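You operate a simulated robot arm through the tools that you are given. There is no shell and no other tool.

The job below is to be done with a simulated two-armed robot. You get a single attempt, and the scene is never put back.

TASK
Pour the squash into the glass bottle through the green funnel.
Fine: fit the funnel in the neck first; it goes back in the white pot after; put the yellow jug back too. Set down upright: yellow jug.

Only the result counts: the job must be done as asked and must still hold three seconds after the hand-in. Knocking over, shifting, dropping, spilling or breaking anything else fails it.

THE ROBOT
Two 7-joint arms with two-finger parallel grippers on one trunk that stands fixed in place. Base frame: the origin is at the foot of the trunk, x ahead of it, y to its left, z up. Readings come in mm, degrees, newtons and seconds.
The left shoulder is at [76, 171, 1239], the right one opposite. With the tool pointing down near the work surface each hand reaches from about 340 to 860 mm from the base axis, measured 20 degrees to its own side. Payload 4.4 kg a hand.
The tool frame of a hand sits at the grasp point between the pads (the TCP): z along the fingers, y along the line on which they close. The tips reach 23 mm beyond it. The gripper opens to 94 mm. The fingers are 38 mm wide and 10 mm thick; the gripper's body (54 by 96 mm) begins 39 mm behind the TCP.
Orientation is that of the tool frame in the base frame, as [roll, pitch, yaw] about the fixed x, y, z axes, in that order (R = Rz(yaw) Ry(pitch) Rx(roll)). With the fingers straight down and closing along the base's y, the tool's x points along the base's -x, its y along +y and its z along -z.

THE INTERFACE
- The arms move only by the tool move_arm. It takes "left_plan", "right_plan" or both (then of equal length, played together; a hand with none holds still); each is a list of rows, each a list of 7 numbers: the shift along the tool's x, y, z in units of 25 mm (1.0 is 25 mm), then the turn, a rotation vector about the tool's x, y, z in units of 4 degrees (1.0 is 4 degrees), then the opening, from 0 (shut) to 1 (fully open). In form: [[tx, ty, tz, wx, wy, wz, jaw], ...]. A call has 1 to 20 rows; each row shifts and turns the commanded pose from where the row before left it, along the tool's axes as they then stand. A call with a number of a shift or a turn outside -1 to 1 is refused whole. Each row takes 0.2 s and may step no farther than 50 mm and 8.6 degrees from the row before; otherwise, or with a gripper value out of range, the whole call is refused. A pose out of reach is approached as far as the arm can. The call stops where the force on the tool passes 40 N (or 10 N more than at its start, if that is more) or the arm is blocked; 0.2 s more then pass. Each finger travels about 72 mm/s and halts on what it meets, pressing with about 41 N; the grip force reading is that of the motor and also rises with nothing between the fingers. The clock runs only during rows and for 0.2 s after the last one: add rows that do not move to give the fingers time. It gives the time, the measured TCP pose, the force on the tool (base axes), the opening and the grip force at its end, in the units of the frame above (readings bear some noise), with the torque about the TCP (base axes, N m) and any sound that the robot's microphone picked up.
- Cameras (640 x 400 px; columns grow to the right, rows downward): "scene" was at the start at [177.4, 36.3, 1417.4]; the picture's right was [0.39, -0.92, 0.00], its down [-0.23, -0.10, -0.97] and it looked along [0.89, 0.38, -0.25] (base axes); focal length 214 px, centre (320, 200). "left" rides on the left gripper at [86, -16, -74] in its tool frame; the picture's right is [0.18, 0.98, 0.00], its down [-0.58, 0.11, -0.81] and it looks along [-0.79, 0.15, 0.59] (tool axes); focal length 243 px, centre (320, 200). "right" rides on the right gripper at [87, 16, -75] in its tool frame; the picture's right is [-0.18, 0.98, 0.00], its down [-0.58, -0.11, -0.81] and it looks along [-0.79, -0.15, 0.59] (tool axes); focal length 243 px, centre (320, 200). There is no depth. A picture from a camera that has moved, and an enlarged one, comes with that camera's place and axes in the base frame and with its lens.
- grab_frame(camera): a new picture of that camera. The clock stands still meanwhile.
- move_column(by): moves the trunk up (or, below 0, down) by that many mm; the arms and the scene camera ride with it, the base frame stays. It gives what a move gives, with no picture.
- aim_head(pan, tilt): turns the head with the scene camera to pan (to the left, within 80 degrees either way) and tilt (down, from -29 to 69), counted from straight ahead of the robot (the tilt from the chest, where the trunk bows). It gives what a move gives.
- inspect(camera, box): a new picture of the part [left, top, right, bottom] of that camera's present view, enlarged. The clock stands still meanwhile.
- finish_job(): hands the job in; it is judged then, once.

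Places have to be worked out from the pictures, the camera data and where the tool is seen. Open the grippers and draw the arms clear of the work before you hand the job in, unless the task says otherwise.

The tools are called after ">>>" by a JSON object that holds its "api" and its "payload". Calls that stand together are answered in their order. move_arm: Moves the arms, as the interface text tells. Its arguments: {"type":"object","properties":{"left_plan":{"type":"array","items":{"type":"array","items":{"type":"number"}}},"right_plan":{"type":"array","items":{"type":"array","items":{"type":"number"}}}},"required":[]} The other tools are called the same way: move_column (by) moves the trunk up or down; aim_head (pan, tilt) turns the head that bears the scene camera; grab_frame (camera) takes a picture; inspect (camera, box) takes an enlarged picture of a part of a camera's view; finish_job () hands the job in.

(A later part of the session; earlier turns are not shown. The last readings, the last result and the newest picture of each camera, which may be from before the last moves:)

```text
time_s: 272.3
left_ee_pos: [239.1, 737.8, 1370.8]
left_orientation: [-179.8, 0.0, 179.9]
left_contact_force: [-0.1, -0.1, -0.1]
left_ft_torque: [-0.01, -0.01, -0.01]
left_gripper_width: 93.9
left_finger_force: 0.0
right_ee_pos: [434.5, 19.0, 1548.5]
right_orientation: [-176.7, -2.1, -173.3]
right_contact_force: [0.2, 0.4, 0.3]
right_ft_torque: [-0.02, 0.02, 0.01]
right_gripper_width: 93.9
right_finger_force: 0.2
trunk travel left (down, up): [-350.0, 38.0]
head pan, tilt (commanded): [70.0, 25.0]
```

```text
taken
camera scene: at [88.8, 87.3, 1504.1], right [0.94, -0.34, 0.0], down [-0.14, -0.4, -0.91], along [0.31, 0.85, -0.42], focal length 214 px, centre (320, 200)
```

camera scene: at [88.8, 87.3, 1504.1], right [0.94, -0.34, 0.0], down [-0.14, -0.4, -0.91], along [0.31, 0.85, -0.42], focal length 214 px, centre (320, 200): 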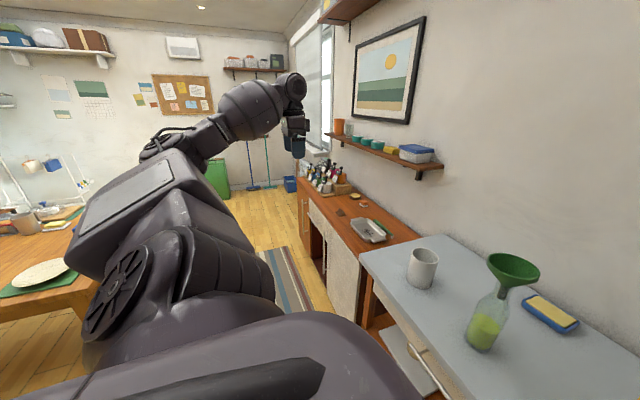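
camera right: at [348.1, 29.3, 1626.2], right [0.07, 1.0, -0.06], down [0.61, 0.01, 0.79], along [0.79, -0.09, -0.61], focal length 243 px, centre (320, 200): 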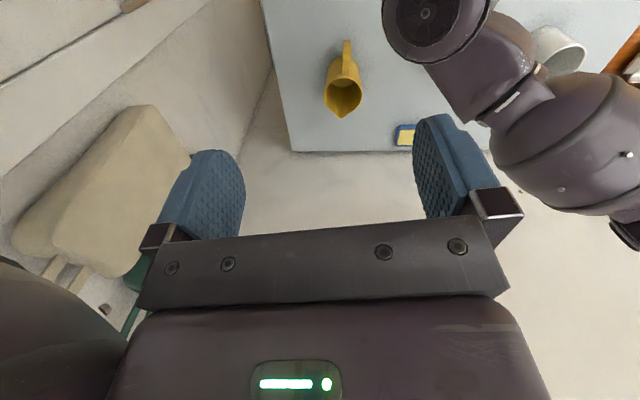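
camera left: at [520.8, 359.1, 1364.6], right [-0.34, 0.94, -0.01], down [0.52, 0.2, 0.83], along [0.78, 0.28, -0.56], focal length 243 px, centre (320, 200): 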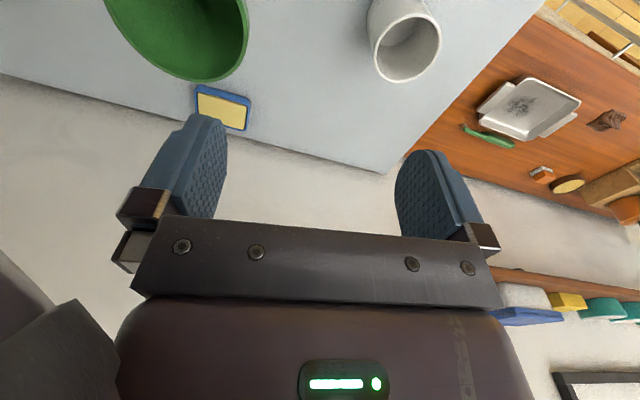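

The left arm is back in its original kind of posture. I bring the hand forward to in front of the robot and turn the head back to the table.

>>> {"api": "move_arm", "payload": {"left_plan": [[-0.803, -0.793, -0.1, 0, 0, 0, 1], [-0.803, -0.793, -0.1, 0, 0, 0, 1], [-0.803, -0.793, -0.1, 0, 0, 0, 1], [-0.803, -0.793, -0.1, 0, 0, 0, 1], [-0.803, -0.793, -0.1, 0, 0, 0, 1], [-0.803, -0.793, -0.1, 0, 0, 0, 1], [-0.803, -0.793, -0.1, 0, 0, 0, 1], [-0.803, -0.793, -0.1, 0, 0, 0, 1], [-0.803, -0.793, -0.1, 0, 0, 0, 1], [-0.803, -0.793, -0.1, 0, 0, 0, 1], [-0.803, -0.793, -0.1, 0, 0, 0, 1], [-0.803, -0.793, -0.1, 0, 0, 0, 1], [0, 0, 0, 0, 0, 0, 1]]}}

>>> {"api": "aim_head", "payload": {"pan": 23.1, "tilt": 20}}

>>> {"api": "grab_frame", "payload": {"camera": "scene"}}

```text
time_s: 275.1
left_ee_pos: [480.4, 501.0, 1404.3]
left_orientation: [-179.8, -0.1, 179.9]
left_contact_force: [-0.2, 0.3, 1.0]
left_ft_torque: [0.01, 0.03, 0.0]
left_gripper_width: 93.7
left_finger_force: 0.1
right_ee_pos: [434.6, 18.7, 1549.2]
right_orientation: [-176.7, -2.0, -173.2]
right_contact_force: [-0.1, 0.4, 1.2]
right_ft_torque: [0.0, 0.01, 0.03]
right_gripper_width: 94.1
right_finger_force: 0.1
trunk travel left (down, up): [-350.0, 38.0]
head pan, tilt (commanded): [70.0, 25.0]
```

```text
time_s: 276.3
left_ee_pos: [480.0, 500.2, 1404.0]
left_orientation: [-179.9, 0.0, 179.9]
left_contact_force: [-0.9, 1.0, 0.6]
left_ft_torque: [0.0, -0.02, -0.01]
left_gripper_width: 94.0
left_finger_force: 0.0
right_ee_pos: [434.7, 18.4, 1549.4]
right_orientation: [-176.6, -1.9, -173.3]
right_contact_force: [-0.2, 0.1, 0.2]
right_ft_torque: [0.01, 0.0, 0.03]
right_gripper_width: 94.0
right_finger_force: 0.0
trunk travel left (down, up): [-350.0, 38.0]
head pan, tilt (commanded): [23.1, 20.0]
```

```text
taken
camera scene: at [143.0, 37.3, 1512.2], right [0.39, -0.92, 0.0], down [-0.31, -0.14, -0.94], along [0.86, 0.37, -0.34], focal length 214 px, centre (320, 200)
```

scene: 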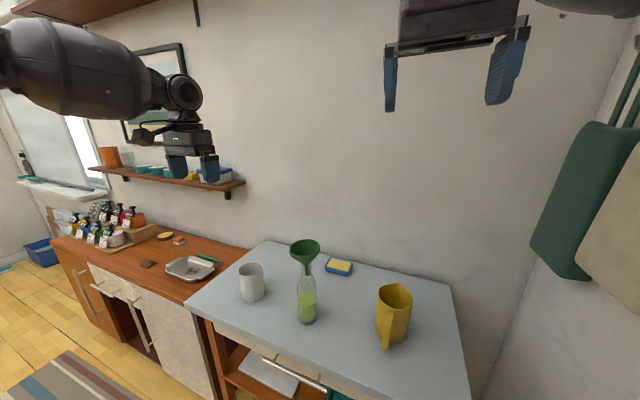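

The arm, the table and all objects look right. I lower the trunk by 190 mm to the height that worked for handling the funnel.

>>> {"api": "move_column", "payload": {"by": -190}}

>>> {"api": "grab_frame", "payload": {"camera": "scene"}}

```text
time_s: 278.4
left_ee_pos: [481.2, 501.4, 1211.3]
left_orientation: [-179.7, -0.1, 179.9]
left_contact_force: [-0.7, -0.1, 0.7]
left_ft_torque: [-0.04, -0.01, 0.01]
left_gripper_width: 94.2
left_finger_force: 0.0
right_ee_pos: [434.1, 20.1, 1357.8]
right_orientation: [-176.7, -2.1, -173.3]
right_contact_force: [0.0, 0.1, -0.3]
right_ft_torque: [0.03, -0.01, 0.02]
right_gripper_width: 94.2
right_finger_force: 0.1
trunk travel left (down, up): [-160.0, 228.0]
head pan, tilt (commanded): [23.1, 20.0]
```

```text
taken
camera scene: at [255.1, 38.2, 1308.7], right [0.39, -0.92, 0.0], down [-0.31, -0.14, -0.94], along [0.86, 0.37, -0.34], focal length 214 px, centre (320, 200)
```

scene: 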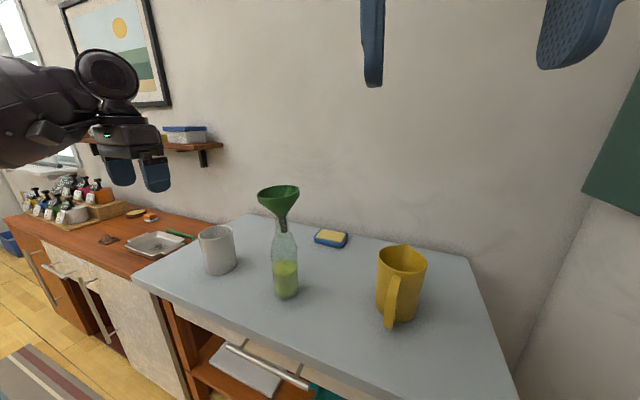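

Everything is in place. I raise the hand slightly and move it over the funnel.

>>> {"api": "move_arm", "payload": {"left_plan": [[0, 0, -0.9, 0, 0, 0, 1], [0, 0, -0.9, 0, 0, 0, 1], [-0.622, -0.938, 0, 0, 0, 0, 1], [-0.622, -0.938, 0, 0, 0, 0, 1], [-0.622, -0.938, 0, 0, 0, 0, 1], [-0.622, -0.938, 0, 0, 0, 0, 1], [-0.622, -0.938, 0, 0, 0, 0, 1], [-0.622, -0.938, 0, 0, 0, 0, 1], [-0.622, -0.938, 0, 0, 0, 0, 1], [-0.622, -0.938, 0, 0, 0, 0, 1], [-0.622, -0.938, 0, 0, 0, 0, 1], [0, 0, 0, 0, 0, 0, 1]]}}

>>> {"api": "grab_frame", "payload": {"camera": "left"}}

>>> {"api": "inspect", "payload": {"camera": "scene", "box": [245, 150, 325, 310]}}

```text
time_s: 281.0
left_ee_pos: [620.8, 290.6, 1258.9]
left_orientation: [-179.6, -0.1, 179.9]
left_contact_force: [0.1, 0.2, -0.4]
left_ft_torque: [0.0, -0.02, 0.02]
left_gripper_width: 93.9
left_finger_force: 0.0
right_ee_pos: [434.0, 18.7, 1358.2]
right_orientation: [-176.6, -2.0, -173.3]
right_contact_force: [-0.3, 0.4, 0.8]
right_ft_torque: [-0.01, 0.03, 0.03]
right_gripper_width: 94.1
right_finger_force: 0.0
trunk travel left (down, up): [-160.0, 228.0]
head pan, tilt (commanded): [23.1, 20.0]
```

```text
taken
camera left: at [534.9, 274.8, 1332.2], right [-0.18, 0.98, -0.01], down [0.58, 0.11, 0.81], along [0.79, 0.14, -0.59], focal length 243 px, centre (320, 200)
```

left: 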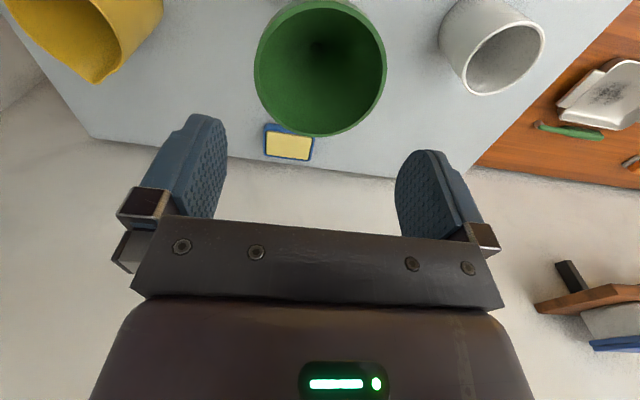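

```text
2.50 times, centred on (285, 230) of scene
camera zoom: at [254.0, 38.1, 1309.2], right [0.39, -0.92, 0.0], down [-0.31, -0.14, -0.94], along [0.86, 0.37, -0.34], focal length 536 px, centre (408, 125)
```

zoom: 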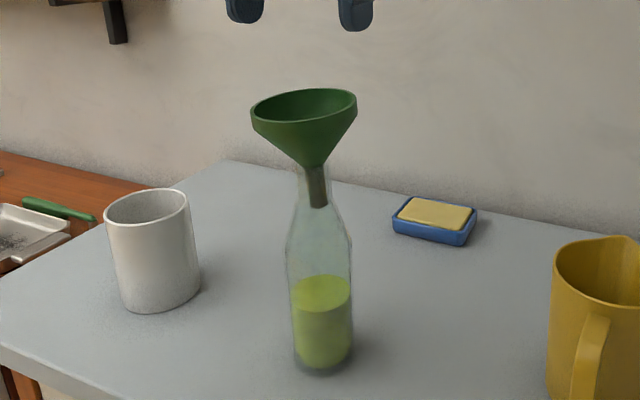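

The hand is directly above the funnel. I zoom in to centre precisely.

>>> {"api": "move_arm", "payload": {"left_plan": [[0, 0, 0.6, -0.1, 0, 0, 1], [0, 0, 0.6, 0, 0, 0, 1], [0, 0, 0.2, 0, 0, 0, 1], [0, 0, 0, 0, 0, 0, 1]]}}

>>> {"api": "inspect", "payload": {"camera": "left", "box": [220, 0, 424, 160]}}

>>> {"api": "inspect", "payload": {"camera": "scene", "box": [250, 165, 314, 265]}}

```text
time_s: 282.0
left_ee_pos: [619.2, 290.6, 1223.5]
left_orientation: [179.9, 0.0, 179.9]
left_contact_force: [-0.5, 0.9, -0.1]
left_ft_torque: [0.0, 0.02, -0.01]
left_gripper_width: 94.1
left_finger_force: 0.0
right_ee_pos: [434.9, 19.8, 1359.1]
right_orientation: [-176.6, -2.0, -173.2]
right_contact_force: [-0.2, 0.0, 0.4]
right_ft_torque: [-0.03, 0.02, 0.0]
right_gripper_width: 93.9
right_finger_force: 0.1
trunk travel left (down, up): [-160.0, 228.0]
head pan, tilt (commanded): [23.1, 20.0]
```

```text
2.50 times, centred on (322, 80) of left
camera zoom: at [534.4, 274.3, 1297.2], right [-0.18, 0.98, 0.0], down [0.58, 0.11, 0.81], along [0.79, 0.15, -0.59], focal length 606 px, centre (315, 500)
```

zoom: 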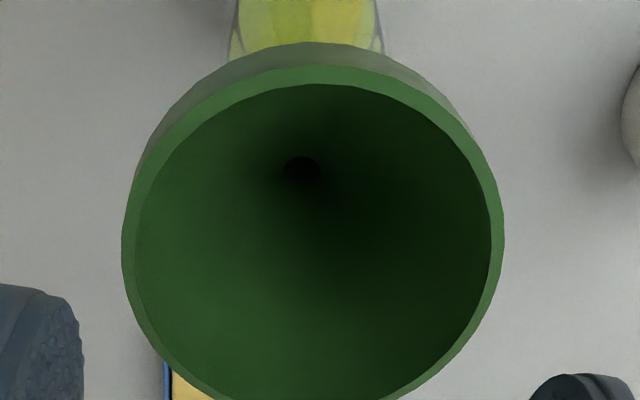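

```text
4.00 times, centred on (282, 215) of scene
camera zoom: at [254.0, 38.1, 1309.2], right [0.39, -0.92, 0.0], down [-0.31, -0.14, -0.94], along [0.86, 0.37, -0.34], focal length 858 px, centre (472, 140)
```

zoom: 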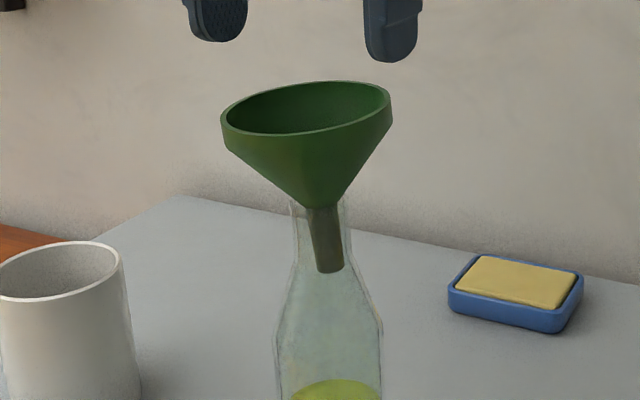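

The collar's centre is within 1 mm of the hand. I correct that and descend to where the tips are just above the rim for a last check.

>>> {"api": "move_arm", "payload": {"left_plan": [[-0.036, -0.024, 0.4, 0, 0, 0, 1], [0, 0, 0.4, 0, 0, 0, 1], [0, 0, 0.24, 0, 0, 0, 1], [0, 0, 0, 0, 0, 0, 1]]}}

>>> {"api": "grab_frame", "payload": {"camera": "left"}}

>>> {"api": "inspect", "payload": {"camera": "left", "box": [160, 60, 480, 200]}}

```text
time_s: 283.0
left_ee_pos: [621.2, 290.0, 1196.9]
left_orientation: [179.9, 0.0, 179.9]
left_contact_force: [0.5, -0.4, -0.5]
left_ft_torque: [0.0, 0.0, 0.0]
left_gripper_width: 94.0
left_finger_force: 0.0
right_ee_pos: [434.0, 20.1, 1359.9]
right_orientation: [-176.6, -1.9, -173.3]
right_contact_force: [0.5, -0.9, 0.2]
right_ft_torque: [-0.04, -0.02, -0.01]
right_gripper_width: 93.9
right_finger_force: 0.2
trunk travel left (down, up): [-160.0, 228.0]
head pan, tilt (commanded): [23.1, 20.0]
```

```text
taken
camera left: at [535.5, 274.0, 1271.5], right [-0.18, 0.98, 0.0], down [0.58, 0.11, 0.81], along [0.79, 0.15, -0.59], focal length 243 px, centre (320, 200)
```

left: 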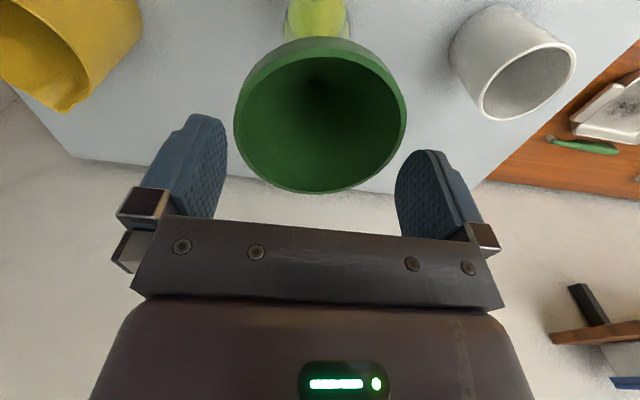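

```text
2.00 times, centred on (320, 130) of left
camera zoom: at [535.5, 274.0, 1271.5], right [-0.18, 0.98, 0.0], down [0.58, 0.11, 0.81], along [0.79, 0.15, -0.59], focal length 485 px, centre (320, 340)
```

zoom: 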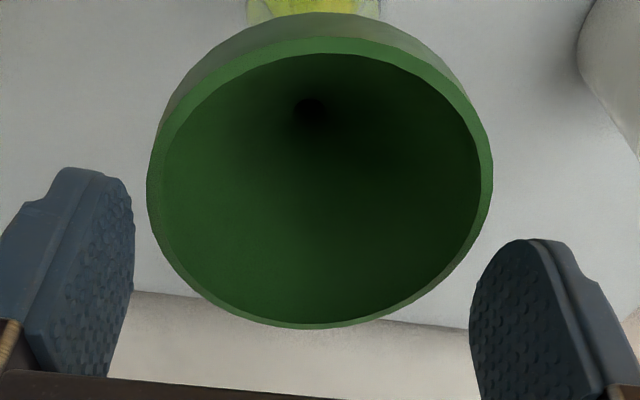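

The funnel is centred between the open fingers (rim at z ≈ 1170). I descend 21 mm so the pads straddle the collar, and close gently.

>>> {"api": "move_arm", "payload": {"left_plan": [[0, 0, 0.2, 0, 0, 0, 1], [0, 0, 0.2, 0, 0, 0, 1], [0, 0, 0.2, 0, 0, 0, 1], [0, 0, 0.2, 0, 0, 0, 1], [0, 0, 0.05, 0, 0, 0, 1], [0, 0, 0, 0, 0, 0, 1], [0, 0, 0, 0, 0, 0, 0.93], [0, 0, 0, 0, 0, 0, 0.89], [0, 0, 0, 0, 0, 0, 0.87], [0, 0, 0, 0, 0, 0, 0.86], [0, 0, 0, 0, 0, 0, 0.86]]}}

>>> {"api": "grab_frame", "payload": {"camera": "left"}}

>>> {"api": "inspect", "payload": {"camera": "scene", "box": [250, 165, 314, 265]}}

```text
time_s: 285.4
left_ee_pos: [621.8, 290.9, 1176.3]
left_orientation: [179.8, 0.0, 179.9]
left_contact_force: [1.3, 1.4, 0.3]
left_ft_torque: [0.02, 0.02, 0.02]
left_gripper_width: 82.5
left_finger_force: 8.2
right_ee_pos: [434.9, 19.0, 1359.3]
right_orientation: [-176.6, -2.0, -173.2]
right_contact_force: [-1.0, -0.3, 0.8]
right_ft_torque: [0.01, 0.01, 0.02]
right_gripper_width: 94.0
right_finger_force: 0.0
trunk travel left (down, up): [-160.0, 228.0]
head pan, tilt (commanded): [23.1, 20.0]
```

```text
taken
camera left: at [535.2, 274.4, 1249.9], right [-0.18, 0.98, 0.0], down [0.58, 0.11, 0.81], along [0.79, 0.15, -0.59], focal length 243 px, centre (320, 200)
```

left: 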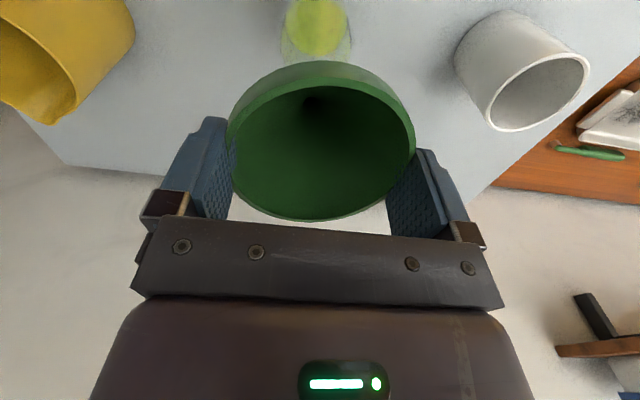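

```text
4.00 times, centred on (282, 215) of scene
camera zoom: at [254.1, 38.1, 1309.2], right [0.39, -0.92, 0.0], down [-0.31, -0.14, -0.94], along [0.86, 0.37, -0.34], focal length 858 px, centre (472, 140)
```

zoom: 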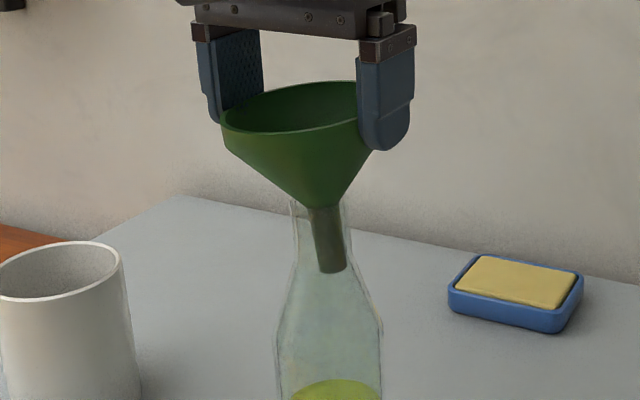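

The funnel is held at 82.5 mm. I tighten to full force and lift it straight up in small steps, watching for drag on the bottle.

>>> {"api": "move_arm", "payload": {"left_plan": [[0, 0, 0, 0, 0, 0, 0.85], [0, 0, 0, 0, 0, 0, 0.84], [0, 0, -0.1, 0, 0, 0, 0.84], [0, 0, -0.2, 0, 0, 0, 0.84], [0, 0, -0.2, 0, 0, 0, 0.84], [0, 0, -0.2, 0, 0, 0, 0.84], [0, 0, 0, 0, 0, 0, 0.84]]}}

>>> {"api": "inspect", "payload": {"camera": "scene", "box": [250, 155, 314, 315]}}

```text
time_s: 287.0
left_ee_pos: [621.9, 289.9, 1193.9]
left_orientation: [179.9, -0.1, 179.8]
left_contact_force: [-0.5, 0.4, -0.7]
left_ft_torque: [0.0, 0.01, 0.02]
left_gripper_width: 78.9
left_finger_force: 0.0
right_ee_pos: [432.9, 19.8, 1358.8]
right_orientation: [-176.6, -2.1, -173.3]
right_contact_force: [0.7, -1.0, -0.6]
right_ft_torque: [0.01, -0.01, -0.03]
right_gripper_width: 94.1
right_finger_force: 0.0
trunk travel left (down, up): [-160.0, 228.0]
head pan, tilt (commanded): [23.1, 20.0]
```

```text
2.50 times, centred on (282, 235) of scene
camera zoom: at [254.1, 38.1, 1309.2], right [0.39, -0.92, 0.0], down [-0.31, -0.14, -0.94], along [0.86, 0.37, -0.34], focal length 536 px, centre (415, 112)
```

zoom: 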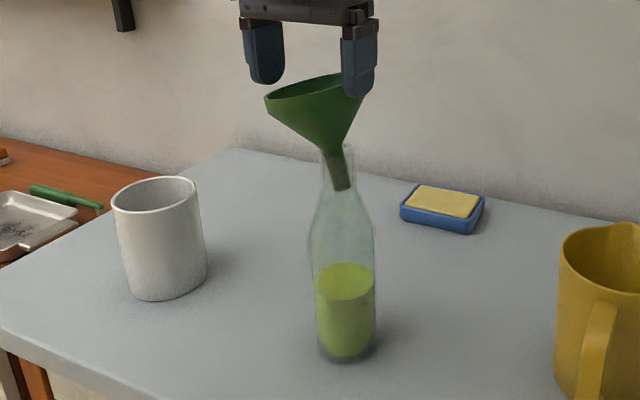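

One side slipped and the funnel leans more, still in the neck. I open gently to let it settle back, then I'll choose a better grip.

>>> {"api": "move_arm", "payload": {"left_plan": [[0, 0, 0.2, 0, 0, 0, 0.84], [0, 0, 0.2, 0, 0, 0, 0.86], [0, 0, 0.1, 0, 0, 0, 0.9], [0, 0, 0, 0, 0, 0, 0.95], [0, 0, 0, 0, 0, 0, 1], [0, 0, 0, 0, 0, 0, 1]]}}

>>> {"api": "inspect", "payload": {"camera": "scene", "box": [250, 155, 314, 315]}}

>>> {"api": "grab_frame", "payload": {"camera": "left"}}

```text
time_s: 288.4
left_ee_pos: [621.8, 290.4, 1182.1]
left_orientation: [179.8, 0.1, 179.9]
left_contact_force: [-1.2, 2.4, 24.9]
left_ft_torque: [1.32, 0.14, -0.08]
left_gripper_width: 94.0
left_finger_force: 0.1
right_ee_pos: [434.0, 20.2, 1359.2]
right_orientation: [-176.5, -2.0, -173.3]
right_contact_force: [0.3, -0.3, -0.2]
right_ft_torque: [0.0, -0.02, 0.03]
right_gripper_width: 93.8
right_finger_force: 0.1
trunk travel left (down, up): [-160.0, 228.0]
head pan, tilt (commanded): [23.1, 20.0]
```

```text
2.50 times, centred on (282, 235) of scene
camera zoom: at [253.8, 38.0, 1309.5], right [0.39, -0.92, 0.0], down [-0.31, -0.14, -0.94], along [0.86, 0.37, -0.34], focal length 536 px, centre (415, 112)
```

zoom: 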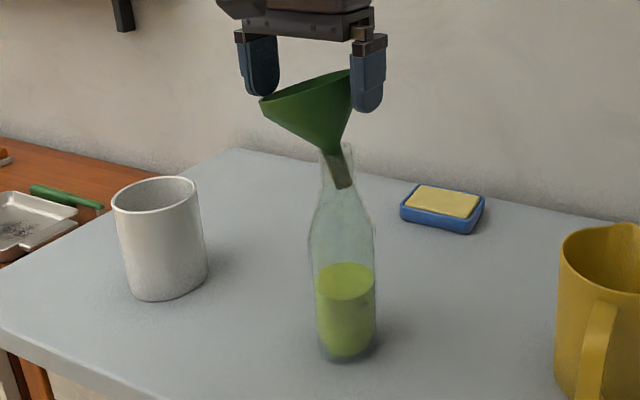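

```text
taken
camera left: at [535.4, 273.9, 1256.0], right [-0.18, 0.98, 0.0], down [0.58, 0.11, 0.81], along [0.79, 0.15, -0.59], focal length 243 px, centre (320, 200)
```

left: 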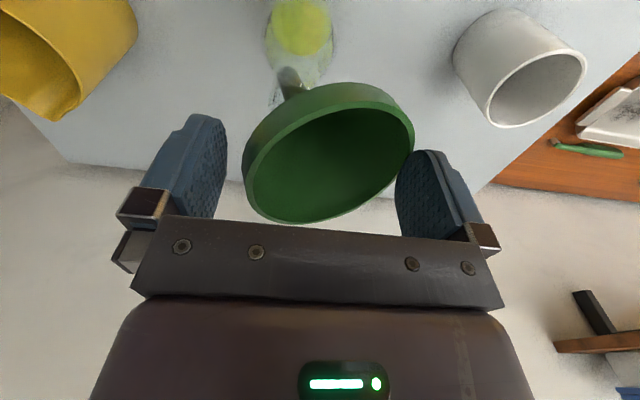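

The +y finger is pressing down on the leaning rim (25 N), so I rise straight up right away.

>>> {"api": "move_arm", "payload": {"left_plan": [[0, 0, -0.2, 0, 0, 0, 1], [0, 0, -0.4, 0, 0, 0, 1], [0, 0, -0.5, 0, 0, 0, 1], [0, 0, -0.5, 0, 0, 0, 1], [0, 0, 0, 0, 0, 0, 1]]}}

>>> {"api": "inspect", "payload": {"camera": "scene", "box": [250, 155, 314, 315]}}

>>> {"api": "grab_frame", "payload": {"camera": "left"}}

```text
time_s: 289.6
left_ee_pos: [621.4, 289.5, 1219.7]
left_orientation: [179.9, -0.1, 179.9]
left_contact_force: [0.7, -0.2, -0.2]
left_ft_torque: [0.0, 0.02, -0.01]
left_gripper_width: 94.2
left_finger_force: 0.0
right_ee_pos: [432.9, 19.9, 1360.1]
right_orientation: [-176.6, -2.0, -173.3]
right_contact_force: [-0.6, -0.7, 0.2]
right_ft_torque: [-0.03, 0.02, 0.04]
right_gripper_width: 94.0
right_finger_force: 0.1
trunk travel left (down, up): [-160.0, 228.0]
head pan, tilt (commanded): [23.1, 20.0]
```

```text
2.50 times, centred on (282, 235) of scene
camera zoom: at [254.2, 38.1, 1309.0], right [0.39, -0.92, 0.0], down [-0.31, -0.14, -0.94], along [0.86, 0.37, -0.34], focal length 536 px, centre (415, 112)
```

zoom: 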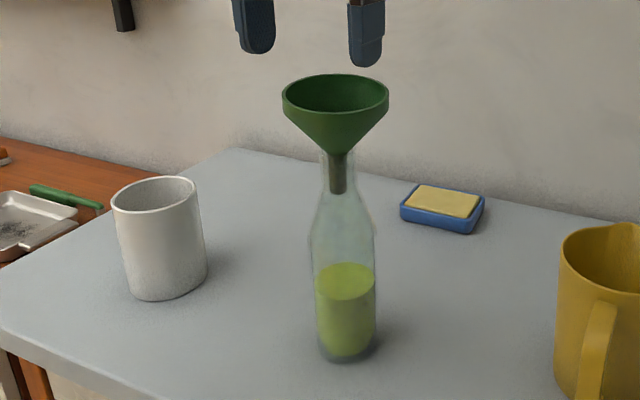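

```text
taken
camera left: at [535.6, 273.9, 1294.4], right [-0.18, 0.98, 0.0], down [0.58, 0.11, 0.81], along [0.79, 0.15, -0.59], focal length 243 px, centre (320, 200)
```

left: 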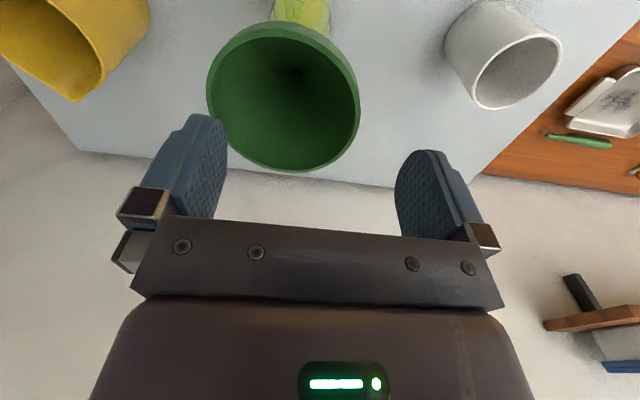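

The funnel sprang back upright, but the bottle appears to have shifted about 25 mm towards -y; I'll set that right afterwards. I re-centre the hand over the funnel's new place.

>>> {"api": "move_arm", "payload": {"left_plan": [[0.1, -0.45, 0, 0, 0, 0, 1], [0.1, -0.45, 0, 0, 0, 0, 1], [0, 0, 0, 0, 0, 0, 1]]}}

>>> {"api": "inspect", "payload": {"camera": "left", "box": [160, 0, 480, 200]}}

>>> {"api": "inspect", "payload": {"camera": "scene", "box": [250, 165, 314, 265]}}

```text
time_s: 290.4
left_ee_pos: [616.8, 267.5, 1221.2]
left_orientation: [179.9, 0.0, 179.8]
left_contact_force: [-0.3, 0.4, -0.3]
left_ft_torque: [0.03, -0.03, 0.01]
left_gripper_width: 93.8
left_finger_force: 0.0
right_ee_pos: [434.5, 19.5, 1359.6]
right_orientation: [-176.6, -2.0, -173.2]
right_contact_force: [0.6, -0.2, -0.6]
right_ft_torque: [0.02, 0.02, 0.04]
right_gripper_width: 93.7
right_finger_force: 0.1
trunk travel left (down, up): [-160.0, 228.0]
head pan, tilt (commanded): [23.1, 20.0]
```

```text
2.00 times, centred on (320, 100) of left
camera zoom: at [530.9, 251.5, 1294.6], right [-0.18, 0.98, 0.0], down [0.58, 0.11, 0.81], along [0.79, 0.15, -0.59], focal length 485 px, centre (320, 400)
```

zoom: 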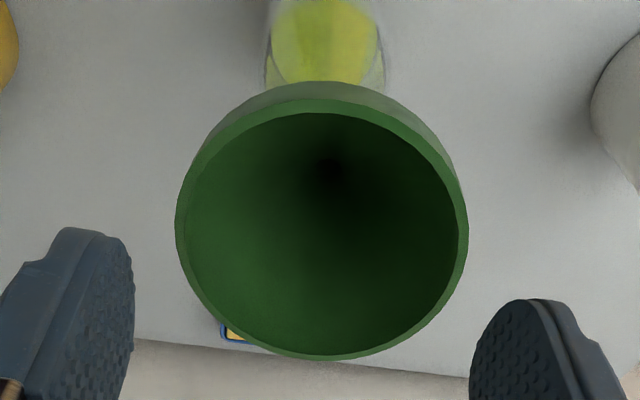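

```text
4.00 times, centred on (282, 215) of scene
camera zoom: at [254.4, 38.1, 1309.1], right [0.39, -0.92, 0.0], down [-0.31, -0.14, -0.94], along [0.86, 0.37, -0.34], focal length 858 px, centre (472, 140)
```

zoom: 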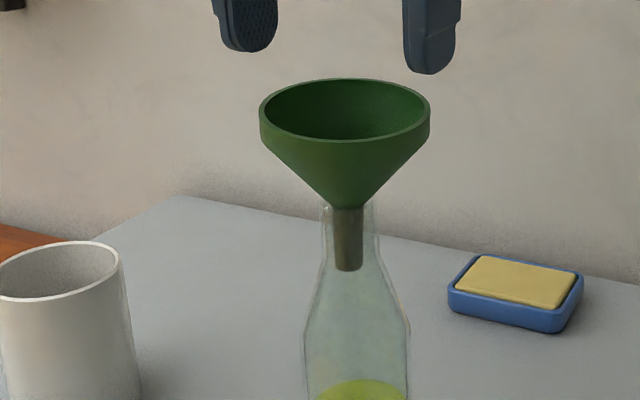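

The collar is now at about [627, 269.5, 1170]. I shift the hand there and come down for a close look.

>>> {"api": "move_arm", "payload": {"left_plan": [[-0.38, 0.07, 0.2, 0, 0, 0, 1], [0, 0, 0.4, 0, 0, 0, 1], [0, 0, 0.3, 0, 0, 0, 1], [0, 0, 0, 0, 0, 0, 1]]}}

>>> {"api": "inspect", "payload": {"camera": "left", "box": [160, 40, 480, 220]}}

```text
time_s: 291.4
left_ee_pos: [625.5, 270.0, 1198.5]
left_orientation: [179.9, -0.2, 179.9]
left_contact_force: [-0.6, 0.3, 0.6]
left_ft_torque: [0.03, -0.01, 0.03]
left_gripper_width: 93.9
left_finger_force: 0.2
right_ee_pos: [434.3, 19.6, 1359.5]
right_orientation: [-176.6, -2.0, -173.3]
right_contact_force: [-0.5, 0.4, -1.0]
right_ft_torque: [0.0, 0.0, 0.01]
right_gripper_width: 93.9
right_finger_force: 0.0
trunk travel left (down, up): [-160.0, 228.0]
head pan, tilt (commanded): [23.1, 20.0]
```

```text
2.00 times, centred on (320, 130) of left
camera zoom: at [540.5, 253.5, 1272.5], right [-0.18, 0.98, 0.0], down [0.58, 0.11, 0.81], along [0.79, 0.15, -0.59], focal length 485 px, centre (320, 340)
```

zoom: 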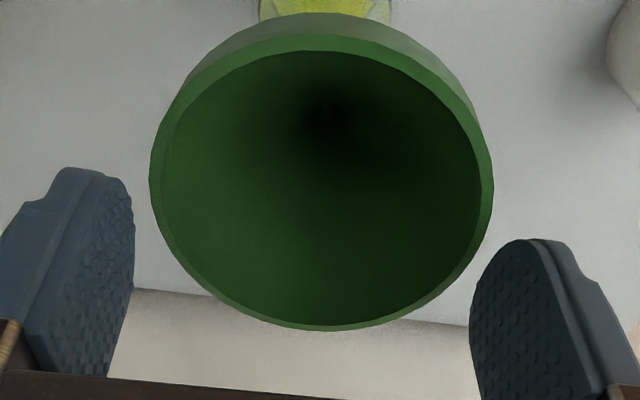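

It's centred and upright. I descend so the tips are ~12 mm below the rim and close stepwise.

>>> {"api": "move_arm", "payload": {"left_plan": [[0, 0.015, 0.2, 0, 0, 0, 1], [0, 0, 0.2, 0, 0, 0, 1], [0, 0, 0.2, 0, 0, 0, 1], [0, 0, 0.104, 0, 0, 0, 1], [0, 0, 0, 0, 0, 0, 1], [0, 0, 0, 0, 0, 0, 0.95], [0, 0, 0, 0, 0, 0, 0.91], [0, 0, 0, 0, 0, 0, 0.88], [0, 0, 0, 0, 0, 0, 0.87], [0, 0, 0, 0, 0, 0, 0.865], [0, 0, 0, 0, 0, 0, 0.865]]}}

>>> {"api": "inspect", "payload": {"camera": "left", "box": [160, 60, 480, 240]}}

>>> {"api": "inspect", "payload": {"camera": "scene", "box": [250, 165, 314, 265]}}

```text
time_s: 293.8
left_ee_pos: [626.6, 271.2, 1181.3]
left_orientation: [179.9, 0.1, 179.9]
left_contact_force: [0.4, -0.1, 0.1]
left_ft_torque: [-0.02, 0.01, 0.0]
left_gripper_width: 82.2
left_finger_force: 1.1
right_ee_pos: [434.3, 19.1, 1358.9]
right_orientation: [-176.6, -2.0, -173.3]
right_contact_force: [0.2, -0.3, 0.5]
right_ft_torque: [0.03, -0.01, 0.0]
right_gripper_width: 94.0
right_finger_force: 0.1
trunk travel left (down, up): [-160.0, 228.0]
head pan, tilt (commanded): [23.1, 20.0]
```

```text
2.00 times, centred on (320, 150) of left
camera zoom: at [540.2, 254.1, 1254.8], right [-0.18, 0.98, 0.0], down [0.58, 0.11, 0.81], along [0.79, 0.15, -0.59], focal length 485 px, centre (320, 300)
```

zoom: 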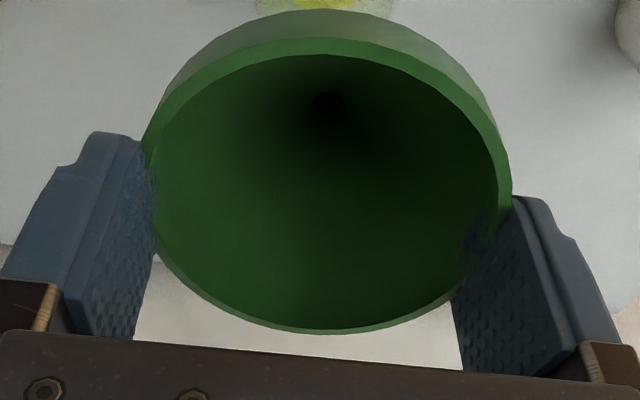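

```text
4.00 times, centred on (282, 215) of scene
camera zoom: at [254.4, 38.1, 1309.1], right [0.39, -0.92, 0.0], down [-0.31, -0.14, -0.94], along [0.86, 0.37, -0.34], focal length 858 px, centre (472, 140)
```

zoom: 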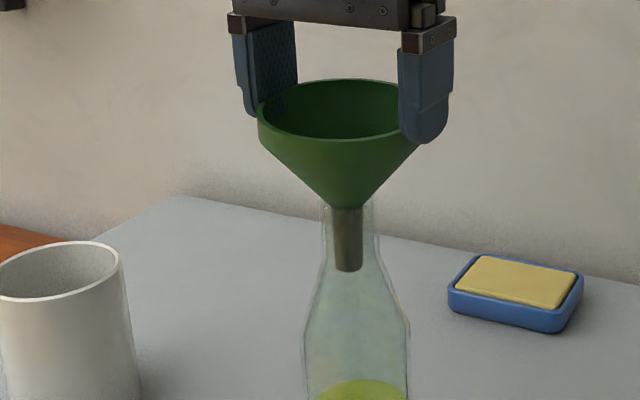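

The pads are just touching the flats (82.2 mm) with the funnel upright. I apply a moderate grip and lift 5 mm slowly.

>>> {"api": "move_arm", "payload": {"left_plan": [[0, 0, 0, 0, 0, 0, 0.858], [0, 0, 0, 0, 0, 0, 0.855], [0, 0, -0.05, 0, 0, 0, 0.855], [0, 0, -0.05, 0, 0, 0, 0.855], [0, 0, -0.05, 0, 0, 0, 0.855], [0, 0, -0.05, 0, 0, 0, 0.855], [0, 0, 0, 0, 0, 0, 0.855]]}}

>>> {"api": "inspect", "payload": {"camera": "left", "box": [160, 60, 480, 240]}}

>>> {"api": "inspect", "payload": {"camera": "scene", "box": [250, 165, 314, 265]}}

```text
time_s: 295.4
left_ee_pos: [626.6, 270.3, 1185.9]
left_orientation: [179.9, 0.0, 179.9]
left_contact_force: [-0.8, -0.7, -0.1]
left_ft_torque: [-0.06, -0.04, 0.0]
left_gripper_width: 82.1
left_finger_force: 7.9
right_ee_pos: [434.3, 20.5, 1358.2]
right_orientation: [-176.6, -1.9, -173.3]
right_contact_force: [0.1, -0.2, -0.3]
right_ft_torque: [-0.02, -0.01, 0.01]
right_gripper_width: 94.2
right_finger_force: 0.1
trunk travel left (down, up): [-160.0, 228.0]
head pan, tilt (commanded): [23.1, 20.0]
```

```text
2.00 times, centred on (320, 150) of left
camera zoom: at [540.4, 254.0, 1259.8], right [-0.18, 0.98, 0.0], down [0.58, 0.11, 0.81], along [0.79, 0.15, -0.59], focal length 485 px, centre (320, 300)
```

zoom: 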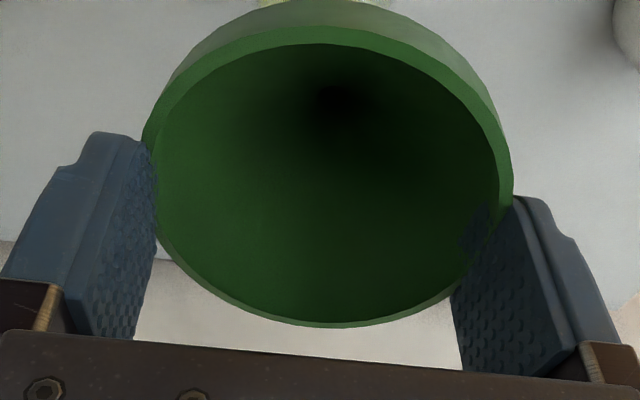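

```text
4.00 times, centred on (282, 215) of scene
camera zoom: at [254.5, 38.1, 1309.1], right [0.39, -0.92, 0.0], down [-0.31, -0.14, -0.94], along [0.86, 0.37, -0.34], focal length 858 px, centre (472, 140)
```

zoom: 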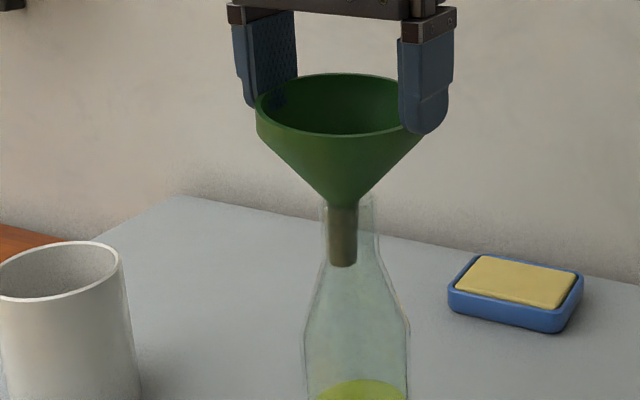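

It rises, tilting slightly with the +y side up, just like the earlier grip that held well. I now tighten to full force and lift a little more.

>>> {"api": "move_arm", "payload": {"left_plan": [[0, 0, 0, 0, 0, 0, 0.85], [0, 0, 0, 0, 0, 0, 0.845], [0, 0, 0, 0, 0, 0, 0.84], [0, 0, -0.05, 0, 0, 0, 0.84], [0, 0, -0.05, 0, 0, 0, 0.84], [0, 0, 0, 0, 0, 0, 0.84]]}}

>>> {"api": "inspect", "payload": {"camera": "left", "box": [160, 60, 480, 240]}}

>>> {"api": "inspect", "payload": {"camera": "scene", "box": [250, 165, 314, 265]}}

```text
time_s: 296.8
left_ee_pos: [626.0, 270.7, 1188.0]
left_orientation: [179.9, 0.0, 180.0]
left_contact_force: [0.1, -1.0, -1.4]
left_ft_torque: [-0.11, -0.04, -0.01]
left_gripper_width: 80.2
left_finger_force: 40.5
right_ee_pos: [434.6, 19.2, 1359.4]
right_orientation: [-176.6, -1.9, -173.3]
right_contact_force: [0.1, 0.1, 0.7]
right_ft_torque: [0.03, 0.02, 0.01]
right_gripper_width: 94.2
right_finger_force: 0.1
trunk travel left (down, up): [-160.0, 228.0]
head pan, tilt (commanded): [23.1, 20.0]
```

```text
2.00 times, centred on (320, 150) of left
camera zoom: at [540.1, 254.3, 1262.1], right [-0.18, 0.98, 0.0], down [0.58, 0.11, 0.81], along [0.79, 0.15, -0.59], focal length 485 px, centre (320, 300)
```

zoom: 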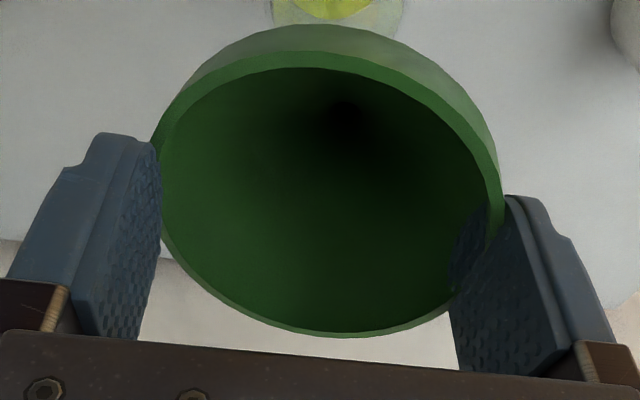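

```text
4.00 times, centred on (282, 215) of scene
camera zoom: at [254.5, 38.1, 1309.1], right [0.39, -0.92, 0.0], down [-0.31, -0.14, -0.94], along [0.86, 0.37, -0.34], focal length 858 px, centre (472, 140)
```

zoom: 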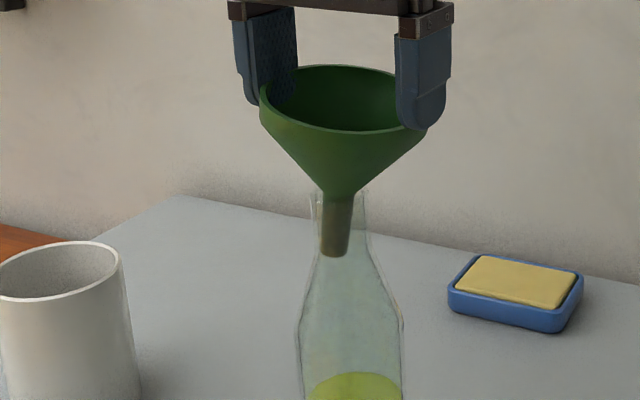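

The grip is now the same as the one that held before (80.2 mm, 40 N). I lift slowly so the stem leaves the neck.

>>> {"api": "move_arm", "payload": {"left_plan": [[0, 0, -0.1, 0, 0, 0, 0.84], [0, 0, -0.2, 0, 0, 0, 0.84], [0, 0, -0.2, 0, 0, 0, 0.84], [0, 0, -0.2, 0, 0, 0, 0.84], [0, 0, -0.2, 0, 0, 0, 0.84], [0, 0, 0, 0, 0, 0, 0.84]]}}

>>> {"api": "inspect", "payload": {"camera": "scene", "box": [246, 145, 318, 315]}}

```text
time_s: 298.2
left_ee_pos: [625.8, 270.6, 1210.8]
left_orientation: [179.9, 0.0, 180.0]
left_contact_force: [0.1, -0.8, -0.2]
left_ft_torque: [-0.07, -0.03, -0.04]
left_gripper_width: 79.9
left_finger_force: 41.3
right_ee_pos: [434.6, 20.5, 1359.8]
right_orientation: [-176.7, -1.9, -173.3]
right_contact_force: [-0.1, -0.1, -0.3]
right_ft_torque: [0.05, 0.01, 0.01]
right_gripper_width: 93.9
right_finger_force: 0.0
trunk travel left (down, up): [-160.0, 228.0]
head pan, tilt (commanded): [23.1, 20.0]
```

```text
2.35 times, centred on (282, 230) of scene
camera zoom: at [254.4, 38.1, 1309.1], right [0.39, -0.92, 0.0], down [-0.31, -0.14, -0.94], along [0.86, 0.37, -0.34], focal length 505 px, centre (409, 129)
```

zoom: 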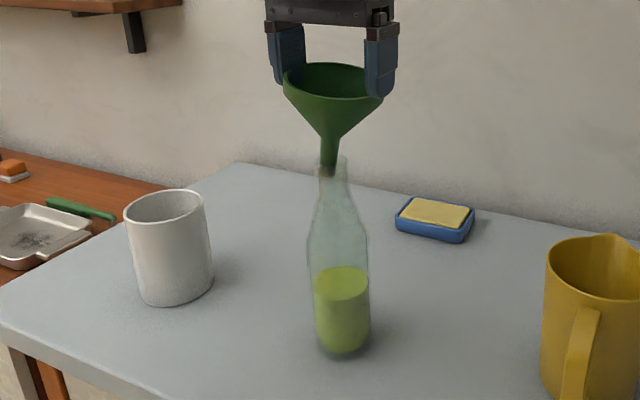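

It's coming out cleanly and the bottle stands straight. I lift another 45 mm to clear the mouth.

>>> {"api": "move_arm", "payload": {"left_plan": [[0, 0, -0.2, 0, 0, 0, 0.84], [0, 0, -0.3, 0, 0, 0, 0.84], [0, 0, -0.3, 0, 0, 0, 0.84], [0, 0, -0.3, 0, 0, 0, 0.84], [0, 0, -0.4, 0, 0, 0, 0.84], [0, 0, -0.4, 0, 0, 0, 0.84], [0, 0, 0, 0, 0, 0, 0.84]]}}

>>> {"api": "inspect", "payload": {"camera": "scene", "box": [246, 125, 318, 315]}}

>>> {"api": "inspect", "payload": {"camera": "left", "box": [160, 40, 480, 240]}}

```text
time_s: 299.8
left_ee_pos: [625.9, 269.0, 1258.5]
left_orientation: [179.9, 0.1, 180.0]
left_contact_force: [0.5, 0.5, -0.1]
left_ft_torque: [-0.02, -0.01, -0.02]
left_gripper_width: 80.2
left_finger_force: 40.8
right_ee_pos: [433.9, 20.3, 1359.9]
right_orientation: [-176.6, -2.0, -173.2]
right_contact_force: [-0.1, -0.3, 0.3]
right_ft_torque: [0.0, 0.0, -0.01]
right_gripper_width: 93.8
right_finger_force: 0.2
trunk travel left (down, up): [-160.0, 228.0]
head pan, tilt (commanded): [23.1, 20.0]
```

```text
2.11 times, centred on (282, 220) of scene
camera zoom: at [254.4, 38.1, 1309.1], right [0.39, -0.92, 0.0], down [-0.31, -0.14, -0.94], along [0.86, 0.37, -0.34], focal length 452 px, centre (400, 158)
```

zoom: 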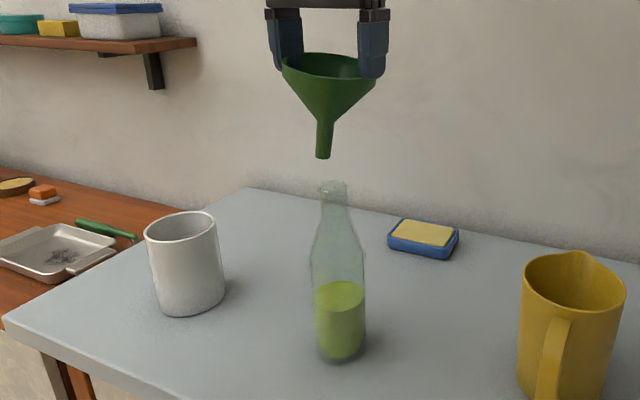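

```text
2.00 times, centred on (320, 140) of left
camera zoom: at [540.0, 253.9, 1332.2], right [-0.18, 0.98, 0.0], down [0.58, 0.11, 0.81], along [0.79, 0.15, -0.59], focal length 485 px, centre (320, 320)
```

zoom: 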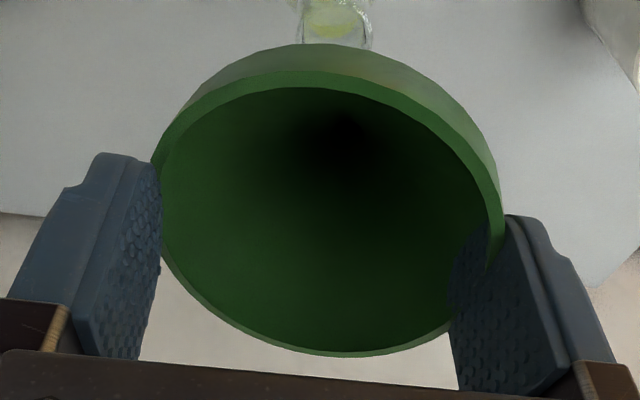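

The funnel is out and the bottle is standing. I zoom in on the pot to get its exact place before bringing the funnel there.

>>> {"api": "inspect", "payload": {"camera": "scene", "box": [190, 215, 246, 285]}}

>>> {"api": "inspect", "payload": {"camera": "scene", "box": [250, 195, 320, 320]}}

```text
5.71 times, centred on (218, 250) of scene
camera zoom: at [254.4, 38.1, 1309.1], right [0.39, -0.92, 0.0], down [-0.31, -0.14, -0.94], along [0.86, 0.37, -0.34], focal length 1226 px, centre (903, -86)
```

zoom: 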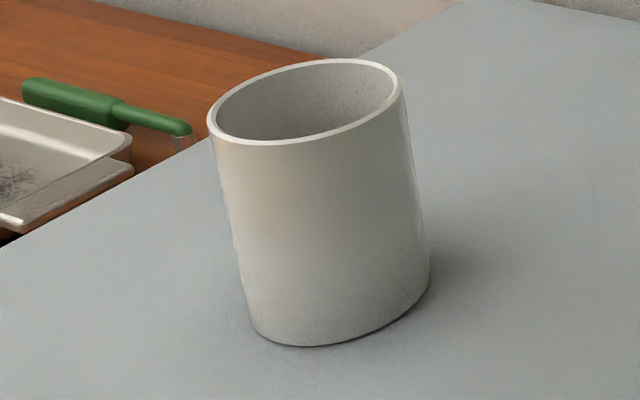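

```text
3.20 times, centred on (285, 258) of scene
camera zoom: at [254.4, 38.1, 1309.1], right [0.39, -0.92, 0.0], down [-0.31, -0.14, -0.94], along [0.86, 0.37, -0.34], focal length 686 px, centre (432, 16)
```

zoom: 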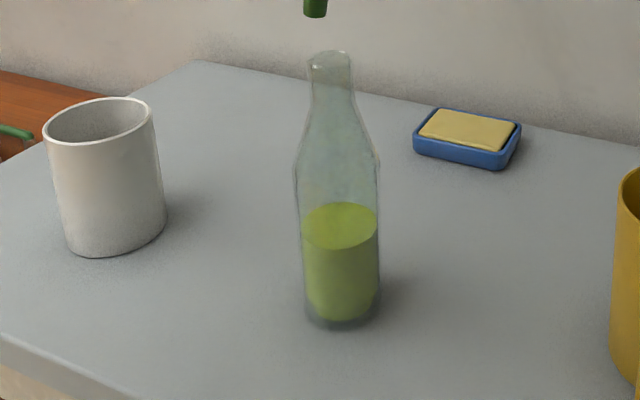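

The pot's rim centre is at about [633.8, 521.2, 1016]. I carry the funnel over it at a safe height.

>>> {"api": "move_arm", "payload": {"left_plan": [[-0.02, 0.5, 0, 0, 0, 0, 0.84], [-0.03, 0.9, 0, 0, 0, 0, 0.84], [-0.03, 0.9, 0, 0, 0, 0, 0.84], [-0.03, 0.9, 0.1, 0, 0, 0, 0.84], [-0.03, 0.9, 0.15, 0, 0, 0, 0.84], [-0.03, 0.9, 0.15, 0, 0, 0, 0.84], [-0.03, 0.9, 0.15, 0, 0, 0, 0.84], [-0.03, 0.9, 0.2, 0, 0, 0, 0.84], [-0.03, 0.9, 0.2, 0, 0, 0, 0.84], [-0.03, 0.9, 0.2, 0, 0, 0, 0.84], [-0.03, 0.9, 0.2, 0, 0, 0, 0.84], [-0.02, 0.58, 0.2, 0, 0, 0, 0.84], [0, 0, 0, 0, 0, 0, 0.84]]}}

>>> {"api": "grab_frame", "payload": {"camera": "left"}}

>>> {"api": "inspect", "payload": {"camera": "scene", "box": [170, 150, 260, 300]}}

```text
time_s: 302.6
left_ee_pos: [635.7, 522.2, 1219.8]
left_orientation: [179.8, -0.1, 179.9]
left_contact_force: [-0.7, -0.5, 0.3]
left_ft_torque: [0.01, 0.0, 0.0]
left_gripper_width: 80.5
left_finger_force: 24.7
right_ee_pos: [434.5, 19.5, 1358.5]
right_orientation: [-176.6, -2.0, -173.3]
right_contact_force: [0.1, -0.9, 0.8]
right_ft_torque: [-0.01, 0.0, -0.02]
right_gripper_width: 93.9
right_finger_force: 0.1
trunk travel left (down, up): [-160.0, 228.0]
head pan, tilt (commanded): [23.1, 20.0]
```

```text
taken
camera left: at [549.8, 506.0, 1293.5], right [-0.18, 0.98, 0.0], down [0.58, 0.11, 0.81], along [0.79, 0.15, -0.59], focal length 243 px, centre (320, 200)
```

left: 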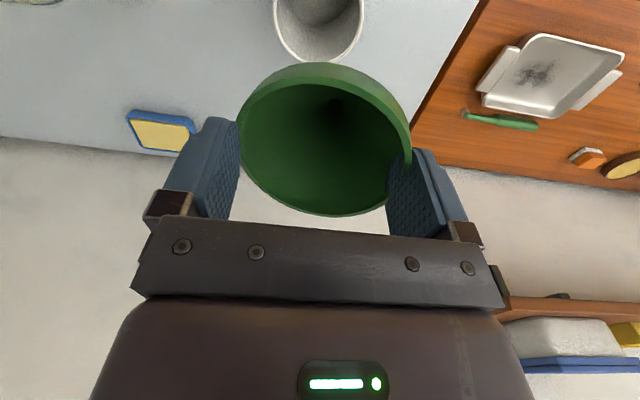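

```text
2.67 times, centred on (215, 225) of scene
camera zoom: at [254.4, 38.1, 1309.1], right [0.39, -0.92, 0.0], down [-0.31, -0.14, -0.94], along [0.86, 0.37, -0.34], focal length 572 px, centre (600, 133)
```

zoom: 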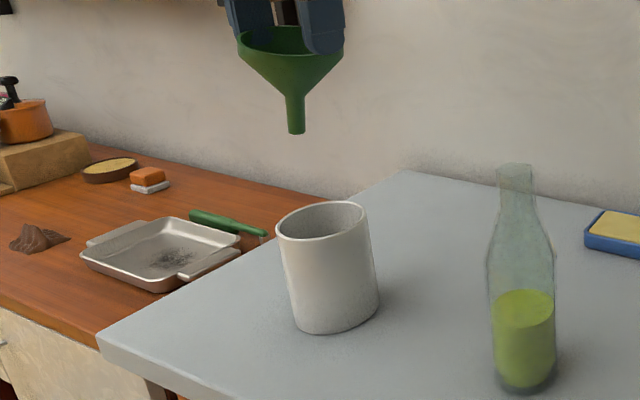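

The funnel hangs over the pot. I correct 2 mm sideways and lower it into the pot, stopping well above the seat for a check.

>>> {"api": "move_arm", "payload": {"left_plan": [[0.08, -0.05, 0.3, 0, 0, 0, 0.83], [0, 0, 0.6, 0, 0, 0, 0.83], [0, 0, 0.7, 0, 0, 0, 0.83], [0, 0, 0.7, 0, 0, 0, 0.83], [0, 0, 0.7, 0, 0, 0, 0.83], [0, 0, 0.7, 0, 0, 0, 0.83], [0, 0, 0.7, 0, 0, 0, 0.83], [0, 0, 0.6, 0, 0, 0, 0.83], [0, 0, 0.5, 0, 0, 0, 0.83], [0, 0, 0.3, 0, 0, 0, 0.83], [0, 0, 0, 0, 0, 0, 0.83]]}}

>>> {"api": "grab_frame", "payload": {"camera": "left"}}

>>> {"api": "inspect", "payload": {"camera": "scene", "box": [180, 190, 260, 310]}}

```text
time_s: 305.0
left_ee_pos: [633.4, 521.7, 1073.7]
left_orientation: [179.8, 0.0, 179.9]
left_contact_force: [0.0, 0.2, -0.8]
left_ft_torque: [-0.02, 0.01, 0.01]
left_gripper_width: 79.2
left_finger_force: 41.0
right_ee_pos: [434.5, 19.6, 1359.4]
right_orientation: [-176.6, -2.0, -173.3]
right_contact_force: [-0.5, -0.1, 0.3]
right_ft_torque: [-0.02, -0.01, 0.01]
right_gripper_width: 94.0
right_finger_force: 0.0
trunk travel left (down, up): [-160.0, 228.0]
head pan, tilt (commanded): [23.1, 20.0]
```

```text
taken
camera left: at [547.5, 505.0, 1148.6], right [-0.18, 0.98, 0.0], down [0.58, 0.11, 0.81], along [0.79, 0.15, -0.59], focal length 243 px, centre (320, 200)
```

left: 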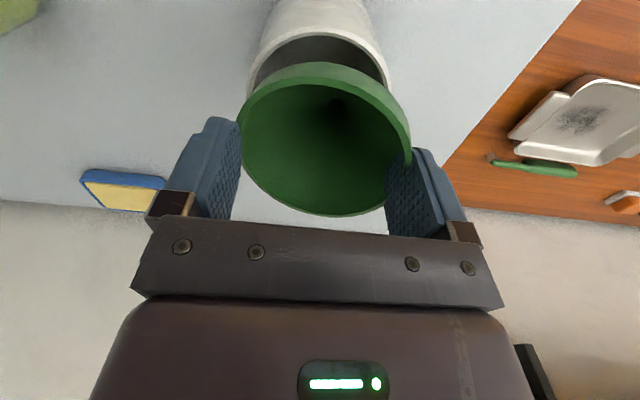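

```text
3.33 times, centred on (220, 250) of scene
camera zoom: at [254.5, 38.1, 1309.1], right [0.39, -0.92, 0.0], down [-0.31, -0.14, -0.94], along [0.86, 0.37, -0.34], focal length 715 px, centre (653, 33)
```

zoom: 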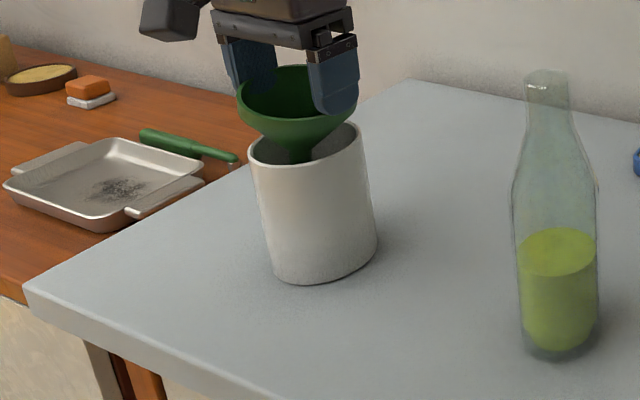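

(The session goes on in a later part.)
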